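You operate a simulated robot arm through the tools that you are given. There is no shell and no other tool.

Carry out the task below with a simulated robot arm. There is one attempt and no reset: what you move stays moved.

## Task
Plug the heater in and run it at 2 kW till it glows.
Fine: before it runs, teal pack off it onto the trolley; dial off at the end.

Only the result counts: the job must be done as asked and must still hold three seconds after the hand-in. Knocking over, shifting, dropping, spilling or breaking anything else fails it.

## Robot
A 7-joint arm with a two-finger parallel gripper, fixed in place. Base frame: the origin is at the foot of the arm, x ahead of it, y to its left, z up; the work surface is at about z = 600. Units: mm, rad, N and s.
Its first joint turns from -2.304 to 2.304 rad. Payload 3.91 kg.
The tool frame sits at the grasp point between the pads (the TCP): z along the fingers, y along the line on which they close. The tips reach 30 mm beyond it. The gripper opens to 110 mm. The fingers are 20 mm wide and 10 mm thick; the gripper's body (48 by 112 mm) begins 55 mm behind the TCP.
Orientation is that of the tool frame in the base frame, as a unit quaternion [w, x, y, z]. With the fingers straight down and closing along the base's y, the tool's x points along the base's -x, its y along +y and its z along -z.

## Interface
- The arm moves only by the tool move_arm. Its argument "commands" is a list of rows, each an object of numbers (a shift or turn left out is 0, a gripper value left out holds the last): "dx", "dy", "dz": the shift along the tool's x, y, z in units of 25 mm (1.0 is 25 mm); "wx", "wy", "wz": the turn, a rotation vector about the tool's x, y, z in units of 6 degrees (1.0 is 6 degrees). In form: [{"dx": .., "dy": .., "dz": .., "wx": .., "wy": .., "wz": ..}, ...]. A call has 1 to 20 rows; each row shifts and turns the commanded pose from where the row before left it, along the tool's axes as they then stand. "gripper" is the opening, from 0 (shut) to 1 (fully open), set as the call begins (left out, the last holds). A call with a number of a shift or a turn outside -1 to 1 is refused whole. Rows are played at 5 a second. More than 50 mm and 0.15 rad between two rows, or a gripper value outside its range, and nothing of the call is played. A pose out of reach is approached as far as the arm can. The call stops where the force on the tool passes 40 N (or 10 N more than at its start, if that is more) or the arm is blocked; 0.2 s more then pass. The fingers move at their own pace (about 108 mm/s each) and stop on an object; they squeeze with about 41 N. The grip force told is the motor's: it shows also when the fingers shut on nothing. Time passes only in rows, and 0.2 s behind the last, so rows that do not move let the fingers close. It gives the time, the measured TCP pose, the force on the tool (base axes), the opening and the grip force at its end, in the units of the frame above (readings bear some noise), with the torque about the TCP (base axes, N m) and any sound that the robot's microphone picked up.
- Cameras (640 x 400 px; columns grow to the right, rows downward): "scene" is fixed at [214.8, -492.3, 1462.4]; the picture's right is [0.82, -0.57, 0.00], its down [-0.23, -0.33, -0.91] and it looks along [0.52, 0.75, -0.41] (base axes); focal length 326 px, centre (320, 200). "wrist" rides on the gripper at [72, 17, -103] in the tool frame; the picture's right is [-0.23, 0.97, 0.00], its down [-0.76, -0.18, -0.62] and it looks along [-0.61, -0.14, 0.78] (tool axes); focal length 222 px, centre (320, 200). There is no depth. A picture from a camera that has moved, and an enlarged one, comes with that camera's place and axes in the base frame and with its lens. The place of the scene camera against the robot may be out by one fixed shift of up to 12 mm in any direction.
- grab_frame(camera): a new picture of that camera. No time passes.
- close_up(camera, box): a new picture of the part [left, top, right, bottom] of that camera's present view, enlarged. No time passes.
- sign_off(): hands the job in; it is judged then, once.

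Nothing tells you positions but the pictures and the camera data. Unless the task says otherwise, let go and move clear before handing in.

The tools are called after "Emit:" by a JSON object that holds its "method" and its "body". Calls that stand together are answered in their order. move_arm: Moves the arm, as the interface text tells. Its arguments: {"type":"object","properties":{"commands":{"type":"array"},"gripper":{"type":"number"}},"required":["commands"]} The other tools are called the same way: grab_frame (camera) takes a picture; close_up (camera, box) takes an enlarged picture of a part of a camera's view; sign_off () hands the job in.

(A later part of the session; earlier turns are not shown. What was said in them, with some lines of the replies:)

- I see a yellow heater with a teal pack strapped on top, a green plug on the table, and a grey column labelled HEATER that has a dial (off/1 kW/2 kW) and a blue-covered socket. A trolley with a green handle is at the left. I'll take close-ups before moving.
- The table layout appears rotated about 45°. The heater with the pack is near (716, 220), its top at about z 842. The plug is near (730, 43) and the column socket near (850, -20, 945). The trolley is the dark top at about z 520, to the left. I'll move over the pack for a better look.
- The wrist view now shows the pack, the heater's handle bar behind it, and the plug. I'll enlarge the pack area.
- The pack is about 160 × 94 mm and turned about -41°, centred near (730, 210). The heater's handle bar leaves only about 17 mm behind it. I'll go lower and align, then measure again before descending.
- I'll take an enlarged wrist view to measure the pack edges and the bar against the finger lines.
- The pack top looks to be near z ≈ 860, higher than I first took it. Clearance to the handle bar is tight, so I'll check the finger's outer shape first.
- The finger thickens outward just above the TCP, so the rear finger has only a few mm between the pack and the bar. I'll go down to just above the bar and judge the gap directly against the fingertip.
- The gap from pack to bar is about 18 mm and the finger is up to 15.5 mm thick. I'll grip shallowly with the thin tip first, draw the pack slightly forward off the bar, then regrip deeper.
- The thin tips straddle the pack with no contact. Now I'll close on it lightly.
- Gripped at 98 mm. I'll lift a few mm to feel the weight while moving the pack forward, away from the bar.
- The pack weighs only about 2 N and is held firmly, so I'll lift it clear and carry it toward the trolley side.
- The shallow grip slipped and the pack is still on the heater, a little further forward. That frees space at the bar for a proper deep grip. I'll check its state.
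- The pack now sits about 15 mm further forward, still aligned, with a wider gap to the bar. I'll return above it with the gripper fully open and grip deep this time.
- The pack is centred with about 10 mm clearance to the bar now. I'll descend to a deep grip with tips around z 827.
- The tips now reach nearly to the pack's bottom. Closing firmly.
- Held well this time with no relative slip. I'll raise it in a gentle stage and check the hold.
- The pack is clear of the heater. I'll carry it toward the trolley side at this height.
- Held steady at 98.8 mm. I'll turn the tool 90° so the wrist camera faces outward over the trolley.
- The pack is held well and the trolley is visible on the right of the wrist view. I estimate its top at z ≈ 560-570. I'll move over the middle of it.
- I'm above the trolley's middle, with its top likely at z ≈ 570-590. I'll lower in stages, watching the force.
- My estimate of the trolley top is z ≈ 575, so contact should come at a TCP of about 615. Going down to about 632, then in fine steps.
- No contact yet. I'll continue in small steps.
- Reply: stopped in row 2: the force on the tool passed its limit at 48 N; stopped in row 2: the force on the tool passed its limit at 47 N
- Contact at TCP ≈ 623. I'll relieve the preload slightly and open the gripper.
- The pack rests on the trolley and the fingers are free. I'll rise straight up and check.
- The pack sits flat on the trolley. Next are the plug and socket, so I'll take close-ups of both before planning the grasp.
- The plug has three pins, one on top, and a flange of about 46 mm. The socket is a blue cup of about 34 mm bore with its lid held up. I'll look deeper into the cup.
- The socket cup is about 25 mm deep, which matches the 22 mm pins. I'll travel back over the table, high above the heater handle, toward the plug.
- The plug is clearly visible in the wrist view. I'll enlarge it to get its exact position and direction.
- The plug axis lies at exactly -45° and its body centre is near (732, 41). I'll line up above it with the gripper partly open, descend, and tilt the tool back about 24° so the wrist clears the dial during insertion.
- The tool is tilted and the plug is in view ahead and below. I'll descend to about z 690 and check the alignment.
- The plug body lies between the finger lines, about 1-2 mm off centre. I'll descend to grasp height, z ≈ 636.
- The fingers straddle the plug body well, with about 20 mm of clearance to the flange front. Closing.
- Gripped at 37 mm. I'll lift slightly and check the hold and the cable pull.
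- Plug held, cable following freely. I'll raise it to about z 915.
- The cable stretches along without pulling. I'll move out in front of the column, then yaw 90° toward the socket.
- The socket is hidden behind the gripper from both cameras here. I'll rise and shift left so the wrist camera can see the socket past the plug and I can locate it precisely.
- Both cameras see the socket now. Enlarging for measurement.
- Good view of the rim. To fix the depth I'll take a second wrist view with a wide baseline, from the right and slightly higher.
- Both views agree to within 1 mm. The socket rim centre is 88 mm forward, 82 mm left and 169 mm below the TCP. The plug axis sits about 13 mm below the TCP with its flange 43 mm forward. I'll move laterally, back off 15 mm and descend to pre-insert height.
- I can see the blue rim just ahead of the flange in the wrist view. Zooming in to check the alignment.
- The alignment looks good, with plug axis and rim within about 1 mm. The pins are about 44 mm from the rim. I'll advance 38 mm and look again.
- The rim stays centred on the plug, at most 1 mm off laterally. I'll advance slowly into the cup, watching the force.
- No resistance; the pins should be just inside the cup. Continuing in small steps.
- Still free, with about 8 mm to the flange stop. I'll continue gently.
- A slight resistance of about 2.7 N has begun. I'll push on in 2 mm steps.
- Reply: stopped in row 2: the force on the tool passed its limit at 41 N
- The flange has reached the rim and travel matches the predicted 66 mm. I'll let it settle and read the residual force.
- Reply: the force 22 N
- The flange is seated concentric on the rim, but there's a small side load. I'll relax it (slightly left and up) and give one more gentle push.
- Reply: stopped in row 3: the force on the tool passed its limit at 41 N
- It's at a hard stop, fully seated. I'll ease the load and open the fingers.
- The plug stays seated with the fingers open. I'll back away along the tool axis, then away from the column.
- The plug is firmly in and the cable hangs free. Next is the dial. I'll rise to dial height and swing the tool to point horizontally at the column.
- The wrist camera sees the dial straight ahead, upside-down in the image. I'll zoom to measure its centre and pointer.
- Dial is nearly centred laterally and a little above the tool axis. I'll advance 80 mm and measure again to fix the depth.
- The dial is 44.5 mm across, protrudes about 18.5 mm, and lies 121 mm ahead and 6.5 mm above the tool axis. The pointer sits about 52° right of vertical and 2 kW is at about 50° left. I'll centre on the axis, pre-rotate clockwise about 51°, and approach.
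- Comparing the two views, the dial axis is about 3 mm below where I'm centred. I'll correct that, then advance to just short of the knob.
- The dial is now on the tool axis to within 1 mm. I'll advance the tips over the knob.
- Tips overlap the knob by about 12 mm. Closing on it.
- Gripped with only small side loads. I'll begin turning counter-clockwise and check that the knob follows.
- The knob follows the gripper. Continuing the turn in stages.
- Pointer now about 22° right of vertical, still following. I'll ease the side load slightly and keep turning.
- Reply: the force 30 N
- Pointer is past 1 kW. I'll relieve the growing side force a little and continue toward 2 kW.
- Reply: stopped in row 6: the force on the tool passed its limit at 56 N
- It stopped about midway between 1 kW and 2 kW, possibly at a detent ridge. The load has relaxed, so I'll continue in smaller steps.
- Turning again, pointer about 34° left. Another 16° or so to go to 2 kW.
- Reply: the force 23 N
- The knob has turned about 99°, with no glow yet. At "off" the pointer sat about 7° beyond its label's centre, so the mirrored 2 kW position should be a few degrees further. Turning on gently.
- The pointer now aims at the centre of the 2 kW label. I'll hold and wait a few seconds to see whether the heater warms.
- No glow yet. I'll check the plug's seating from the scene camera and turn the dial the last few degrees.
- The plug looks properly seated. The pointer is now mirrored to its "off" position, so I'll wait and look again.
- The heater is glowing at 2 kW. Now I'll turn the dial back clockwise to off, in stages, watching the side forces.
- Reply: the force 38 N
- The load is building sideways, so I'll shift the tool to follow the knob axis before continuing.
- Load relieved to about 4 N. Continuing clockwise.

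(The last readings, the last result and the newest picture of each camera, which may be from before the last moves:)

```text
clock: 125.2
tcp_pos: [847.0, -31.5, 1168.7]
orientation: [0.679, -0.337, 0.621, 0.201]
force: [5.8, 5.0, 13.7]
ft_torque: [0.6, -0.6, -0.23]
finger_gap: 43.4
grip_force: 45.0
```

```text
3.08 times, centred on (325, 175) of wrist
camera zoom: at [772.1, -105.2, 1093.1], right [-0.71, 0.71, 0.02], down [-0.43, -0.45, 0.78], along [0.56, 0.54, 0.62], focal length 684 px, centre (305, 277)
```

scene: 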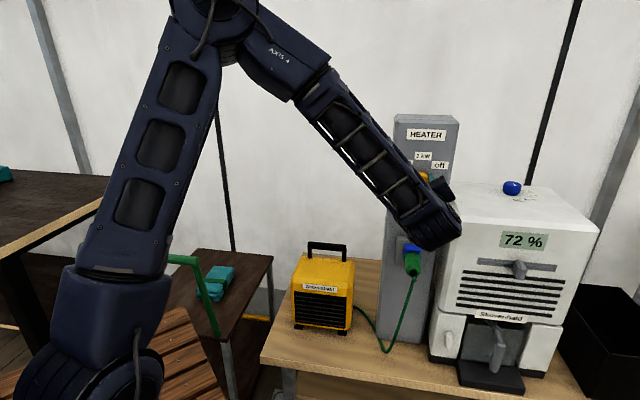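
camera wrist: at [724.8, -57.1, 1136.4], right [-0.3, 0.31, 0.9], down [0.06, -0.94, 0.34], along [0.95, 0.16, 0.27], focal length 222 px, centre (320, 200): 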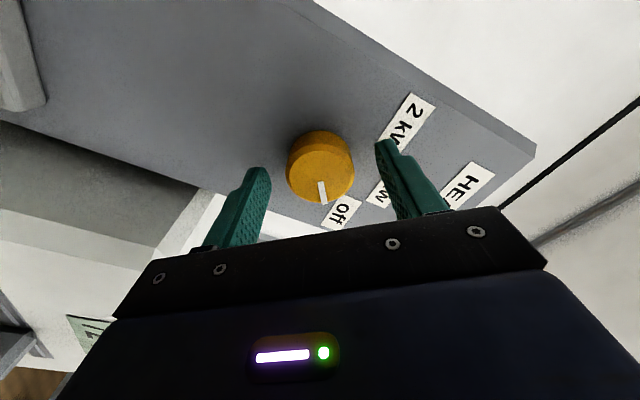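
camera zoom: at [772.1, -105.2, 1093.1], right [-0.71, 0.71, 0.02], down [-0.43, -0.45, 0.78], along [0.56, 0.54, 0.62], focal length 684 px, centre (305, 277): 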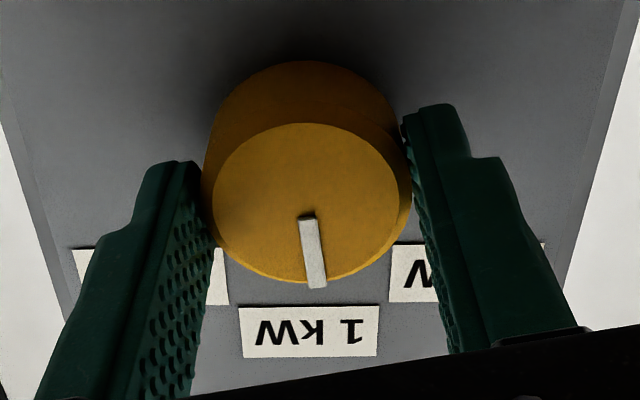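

Past 1 kW on the way back, knob still following. Continuing to off.

Emit:
{"method": "move_arm", "body": {"commands": [{"dx": -0.0157, "wz": 0.5}, {"wz": 0.5}, {"wz": 0.5}, {"wz": 0.5}, {}]}}

Emit:
{"method": "move_arm", "body": {"commands": [{"wz": 0.5}, {"wz": 0.5}, {"wz": 0.5}, {"wz": 0.5}, {}]}}

Emit:
{"method": "close_up", "body": {"camera": "wrist", "box": [240, 110, 410, 240]}}

```text
clock: 126.4
tcp_pos: [845.5, -31.0, 1168.0]
orientation: [0.654, -0.27, 0.653, 0.27]
force: [-2.2, 5.3, 10.2]
ft_torque: [0.02, -0.08, -0.24]
finger_gap: 43.4
grip_force: 44.7
```

```text
clock: 127.6
tcp_pos: [844.9, -30.9, 1169.1]
orientation: [0.622, -0.201, 0.678, 0.337]
force: [0.2, 14.1, 6.8]
ft_torque: [-0.05, 0.0, 0.25]
finger_gap: 43.6
grip_force: 44.7
```

```text
3.08 times, centred on (325, 175) of wrist
camera zoom: at [750.5, -83.7, 1100.1], right [-0.64, 0.64, 0.42], down [-0.21, -0.68, 0.71], along [0.74, 0.37, 0.57], focal length 684 px, centre (305, 277)
```

zoom: 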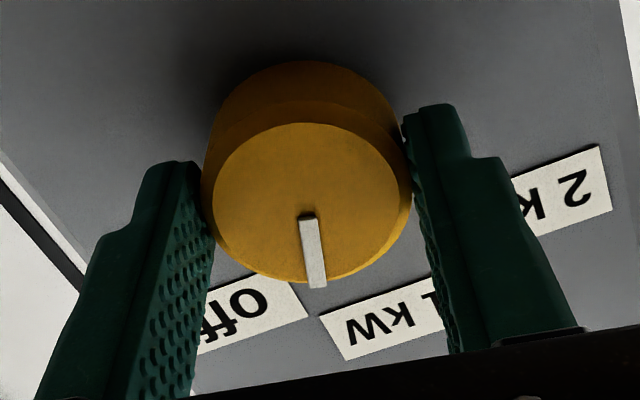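

Emit:
{"method": "move_arm", "body": {"commands": [{"wz": 0.5}, {"wz": 0.5}, {"wz": 0.5}, {"wz": 0.5}, {}]}}

Emit:
{"method": "move_arm", "body": {"commands": [{"wz": 0.5}, {"wz": 0.5}, {"wz": 0.5}, {}]}}

Emit:
{"method": "close_up", "body": {"camera": "wrist", "box": [240, 110, 410, 240]}}

```text
clock: 128.8
tcp_pos: [845.0, -30.8, 1168.5]
orientation: [0.584, -0.129, 0.695, 0.4]
force: [-0.5, 14.8, 13.0]
ft_torque: [0.21, -0.23, -0.17]
finger_gap: 43.6
grip_force: 45.2
```

```text
clock: 129.8
tcp_pos: [844.8, -31.3, 1168.6]
orientation: [0.55, -0.074, 0.703, 0.445]
force: [2.1, 17.0, 11.0]
ft_torque: [-0.05, 0.04, 0.14]
finger_gap: 43.6
grip_force: 45.1
```

```text
3.08 times, centred on (325, 175) of wrist
camera zoom: at [734.5, -67.8, 1116.0], right [-0.49, 0.49, 0.72], down [-0.04, -0.84, 0.54], along [0.87, 0.24, 0.43], focal length 684 px, centre (305, 277)
```

zoom: 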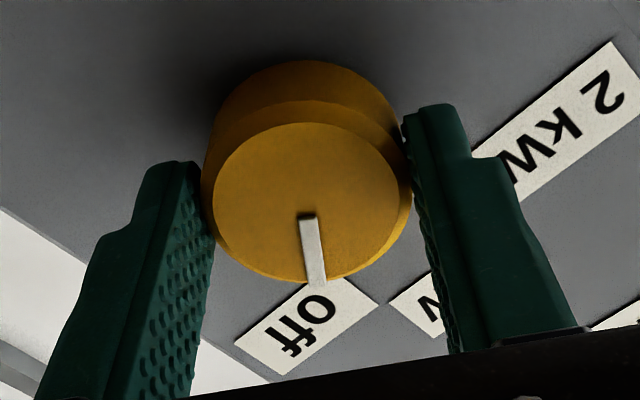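

Emit:
{"method": "move_arm", "body": {"commands": [{"dx": -0.005, "dy": 0.022, "dz": 0.016, "wz": 0.4}, {"wz": 0.5}, {"wz": 0.5}, {"wz": 0.5}, {}]}}

Emit:
{"method": "move_arm", "body": {"commands": [{"wz": 0.4}, {"wz": 0.4}, {"wz": 0.3}, {}]}}

Emit:
{"method": "close_up", "body": {"camera": "wrist", "box": [240, 110, 410, 240]}}

Emit:
{"method": "close_up", "body": {"camera": "scene", "box": [280, 230, 370, 340]}}

```text
clock: 131.0
tcp_pos: [845.2, -30.9, 1170.2]
orientation: [0.502, -0.005, 0.707, 0.498]
force: [-19.1, 9.1, 0.2]
ft_torque: [0.29, -0.25, -0.07]
finger_gap: 43.5
grip_force: 44.9
```

```text
clock: 132.0
tcp_pos: [844.8, -30.6, 1168.8]
orientation: [0.474, 0.036, 0.706, 0.526]
force: [-10.2, 15.4, 0.8]
ft_torque: [-1.04, -0.3, 0.25]
finger_gap: 43.7
grip_force: 45.0
```

```text
3.08 times, centred on (325, 175) of wrist
camera zoom: at [724.9, -58.2, 1135.5], right [-0.31, 0.31, 0.9], down [0.06, -0.94, 0.34], along [0.95, 0.16, 0.27], focal length 684 px, centre (305, 277)
```

zoom: 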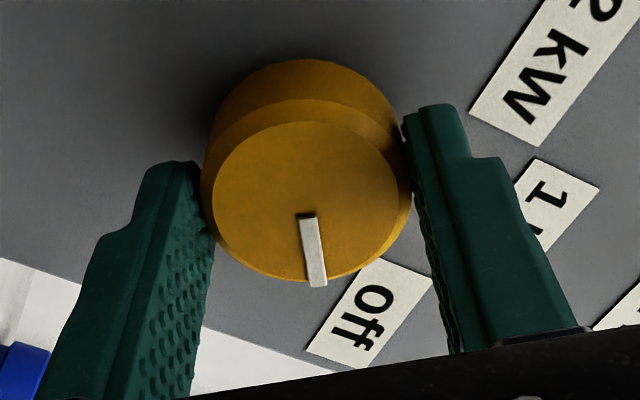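

```text
3.64 times, centred on (325, 285) of scene
camera zoom: at [214.8, -492.3, 1462.4], right [0.82, -0.57, 0.0], down [-0.23, -0.33, -0.91], along [0.52, 0.75, -0.41], focal length 1184 px, centre (302, -109)
```

zoom: 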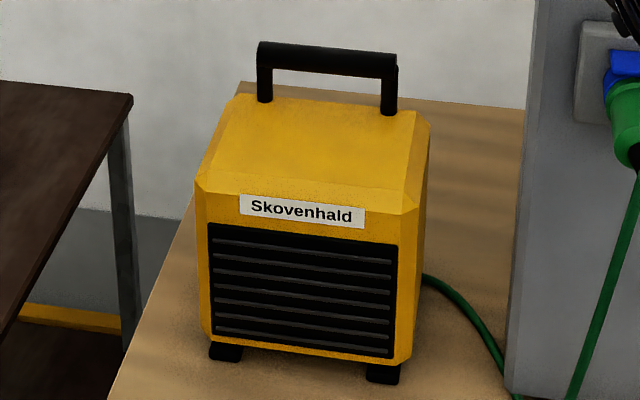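

The heater is dark and the pointer is back exactly at its original "off" position. I'll ease the load, open, and retreat straight back.

Emit:
{"method": "move_arm", "body": {"commands": [{"dx": 0.019, "dy": 0.015}, {}]}}

Emit:
{"method": "move_arm", "body": {"commands": [{}, {}, {}], "gripper": 0.66}}

Emit:
{"method": "move_arm", "body": {"commands": [{"dz": -0.3}, {"dz": -0.5}, {"dz": -0.8}, {"dz": -0.8}, {"dz": -0.8}, {"dz": -0.8}, {}]}}

Emit:
{"method": "grab_frame", "body": {"camera": "wrist"}}

Emit:
{"method": "close_up", "body": {"camera": "wrist", "box": [260, 60, 390, 190]}}

```text
clock: 132.6
tcp_pos: [845.0, -30.2, 1169.2]
orientation: [0.474, 0.037, 0.706, 0.525]
force: [-2.6, 10.2, -3.0]
ft_torque: [-0.83, -0.31, -0.15]
finger_gap: 43.5
grip_force: 45.4
```

```text
clock: 133.4
tcp_pos: [846.2, -31.0, 1169.4]
orientation: [0.474, 0.037, 0.705, 0.526]
force: [-0.6, -0.1, -0.1]
ft_torque: [-0.01, -0.01, -0.02]
finger_gap: 72.6
grip_force: 0.1
```

```text
clock: 135.0
tcp_pos: [774.7, -101.9, 1166.1]
orientation: [0.473, 0.036, 0.706, 0.526]
force: [-0.4, -0.9, 0.1]
ft_torque: [0.01, 0.0, 0.0]
finger_gap: 72.5
grip_force: 0.1
```

```text
taken
camera wrist: at [654.4, -129.9, 1133.5], right [-0.31, 0.31, 0.9], down [0.06, -0.94, 0.34], along [0.95, 0.16, 0.27], focal length 222 px, centre (320, 200)
```

wrist: 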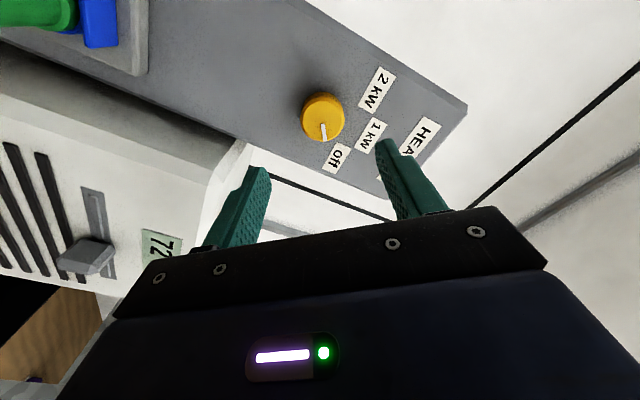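

```text
3.08 times, centred on (325, 125) of wrist
camera zoom: at [654.4, -129.9, 1133.5], right [-0.31, 0.31, 0.9], down [0.06, -0.94, 0.34], along [0.95, 0.16, 0.27], focal length 684 px, centre (305, 431)
```

zoom: 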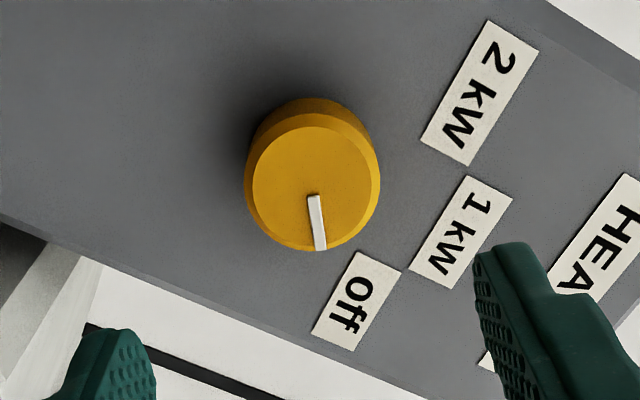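

The dial is released at off, matching its initial look. I'll back the arm further away and check the whole scene before handing in.

Emit:
{"method": "move_arm", "body": {"commands": [{"dz": -0.8}, {"dz": -0.8}, {"dz": -0.8}, {"dz": -0.8}, {"dz": -0.8}, {"dz": -0.8}, {"dz": -0.4}, {}]}}

Emit:
{"method": "grab_frame", "body": {"camera": "scene"}}

Emit:
{"method": "close_up", "body": {"camera": "scene", "box": [385, 110, 465, 290]}}

Emit:
{"method": "close_up", "body": {"camera": "scene", "box": [150, 230, 370, 350]}}

```text
clock: 136.8
tcp_pos: [681.0, -192.2, 1168.7]
orientation: [0.474, 0.037, 0.706, 0.525]
force: [0.4, -0.6, 0.1]
ft_torque: [-0.03, -0.01, -0.01]
finger_gap: 72.6
grip_force: 0.0
```

```text
taken
```

scene: 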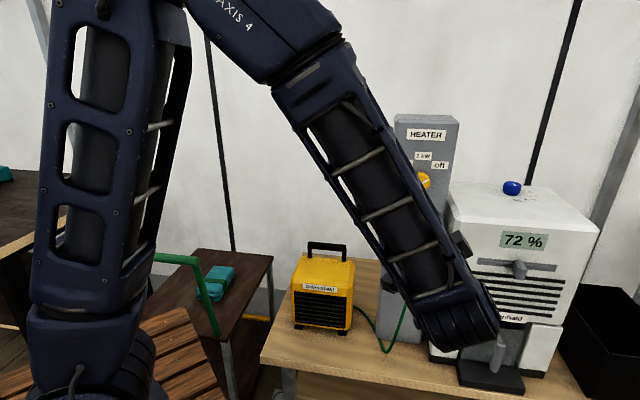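

```text
2.22 times, centred on (425, 200) of scene
camera zoom: at [214.8, -492.3, 1462.4], right [0.82, -0.57, 0.0], down [-0.23, -0.33, -0.91], along [0.52, 0.75, -0.41], focal length 724 px, centre (87, 200)
```

zoom: 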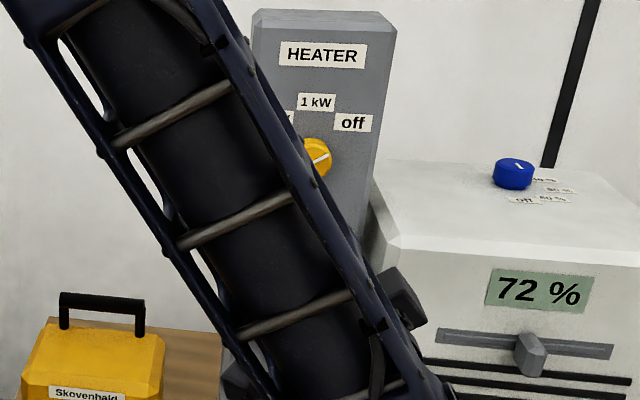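

```text
2.91 times, centred on (260, 290) of scene
camera zoom: at [214.8, -492.3, 1462.4], right [0.82, -0.57, 0.0], down [-0.23, -0.33, -0.91], along [0.52, 0.75, -0.41], focal length 947 px, centre (494, -62)
```

zoom: 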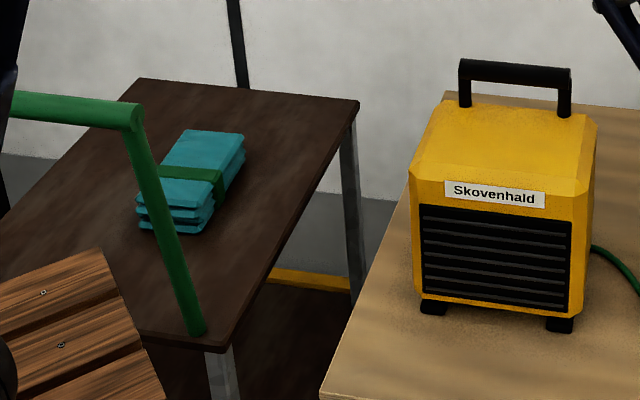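

The pack is on the trolley, the heater is dark, and nothing else has moved. The forearm hides the socket, so I'll lift the arm clear to confirm the plug is still in.

Emit:
{"method": "move_arm", "body": {"commands": [{"dx": -0.03, "dy": 0.83}, {"dx": -0.03, "dy": 0.83}, {"dx": -0.03, "dy": 0.83}, {"dx": -0.03, "dy": 0.83}, {"dx": -0.03, "dy": 0.83}, {"dx": -0.03, "dy": 0.83}, {"dx": -0.03, "dy": 0.83}, {"dx": -0.03, "dy": 0.83}, {"dx": -0.03, "dy": 0.83}, {"dx": -0.03, "dy": 0.83}, {"dx": -0.03, "dy": 0.83}, {"dx": -0.03, "dy": 0.83}, {}]}}

Emit:
{"method": "grab_frame", "body": {"camera": "scene"}}

Emit:
{"method": "close_up", "body": {"camera": "scene", "box": [385, 140, 455, 300]}}

```text
clock: 139.6
tcp_pos: [576.7, -89.2, 1368.2]
orientation: [0.474, 0.037, 0.706, 0.525]
force: [-0.4, 0.0, 0.3]
ft_torque: [0.0, 0.01, -0.04]
finger_gap: 72.7
grip_force: 0.0
```

```text
taken
```

scene: 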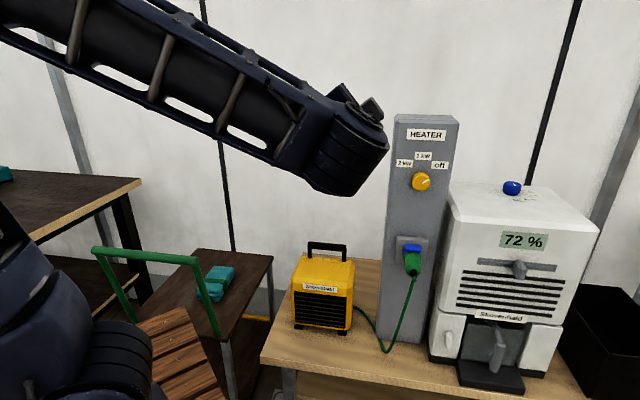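

```text
2.50 times, centred on (420, 220) of scene
camera zoom: at [214.8, -492.3, 1462.4], right [0.82, -0.57, 0.0], down [-0.23, -0.33, -0.91], along [0.52, 0.75, -0.41], focal length 814 px, centre (70, 150)
```

zoom: 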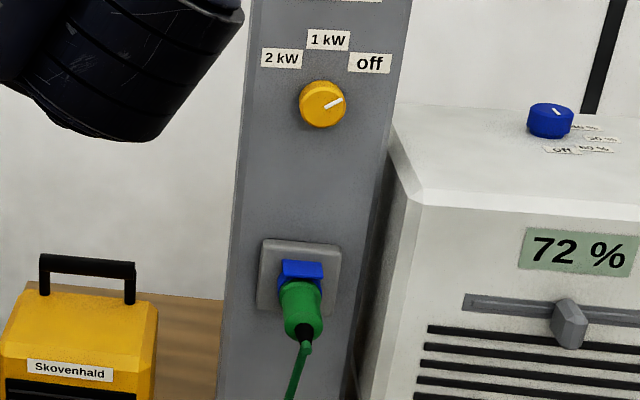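

Everything checks out: the plug is seated, the dial is at off, and the heater glowed at 2 kW and is now dark. The teal pack rests on the trolley and the arm is clear, so I'm handing in.

Emit:
{"method": "sign_off", "body": {}}

```text
The job is handed in.
```

The job is done and handed in. The heater is plugged in, ran at 2 kW until it glowed, and the dial is back at off.

- **Pack:** the teal pack went from the heater onto the trolley before anything ran. My first grip slipped, so the pack dropped a short way back onto the heater. A deeper grip held, and it was lying flat on the trolley in the last picture.
- **Plug:** it is seated against the socket rim and stayed in place after I let go. I heard no click, but the heater ran, so it has power.
- **Dial:** the heater had not glowed with the pointer on the 2 kW label. It glowed within about 4 seconds of my turning the dial a little further. Once the dial was back at off, the heater went dark.

The last pictures showed nothing else knocked over or moved, and the arm was clear before I handed in. I haven't seen the result of the judging.
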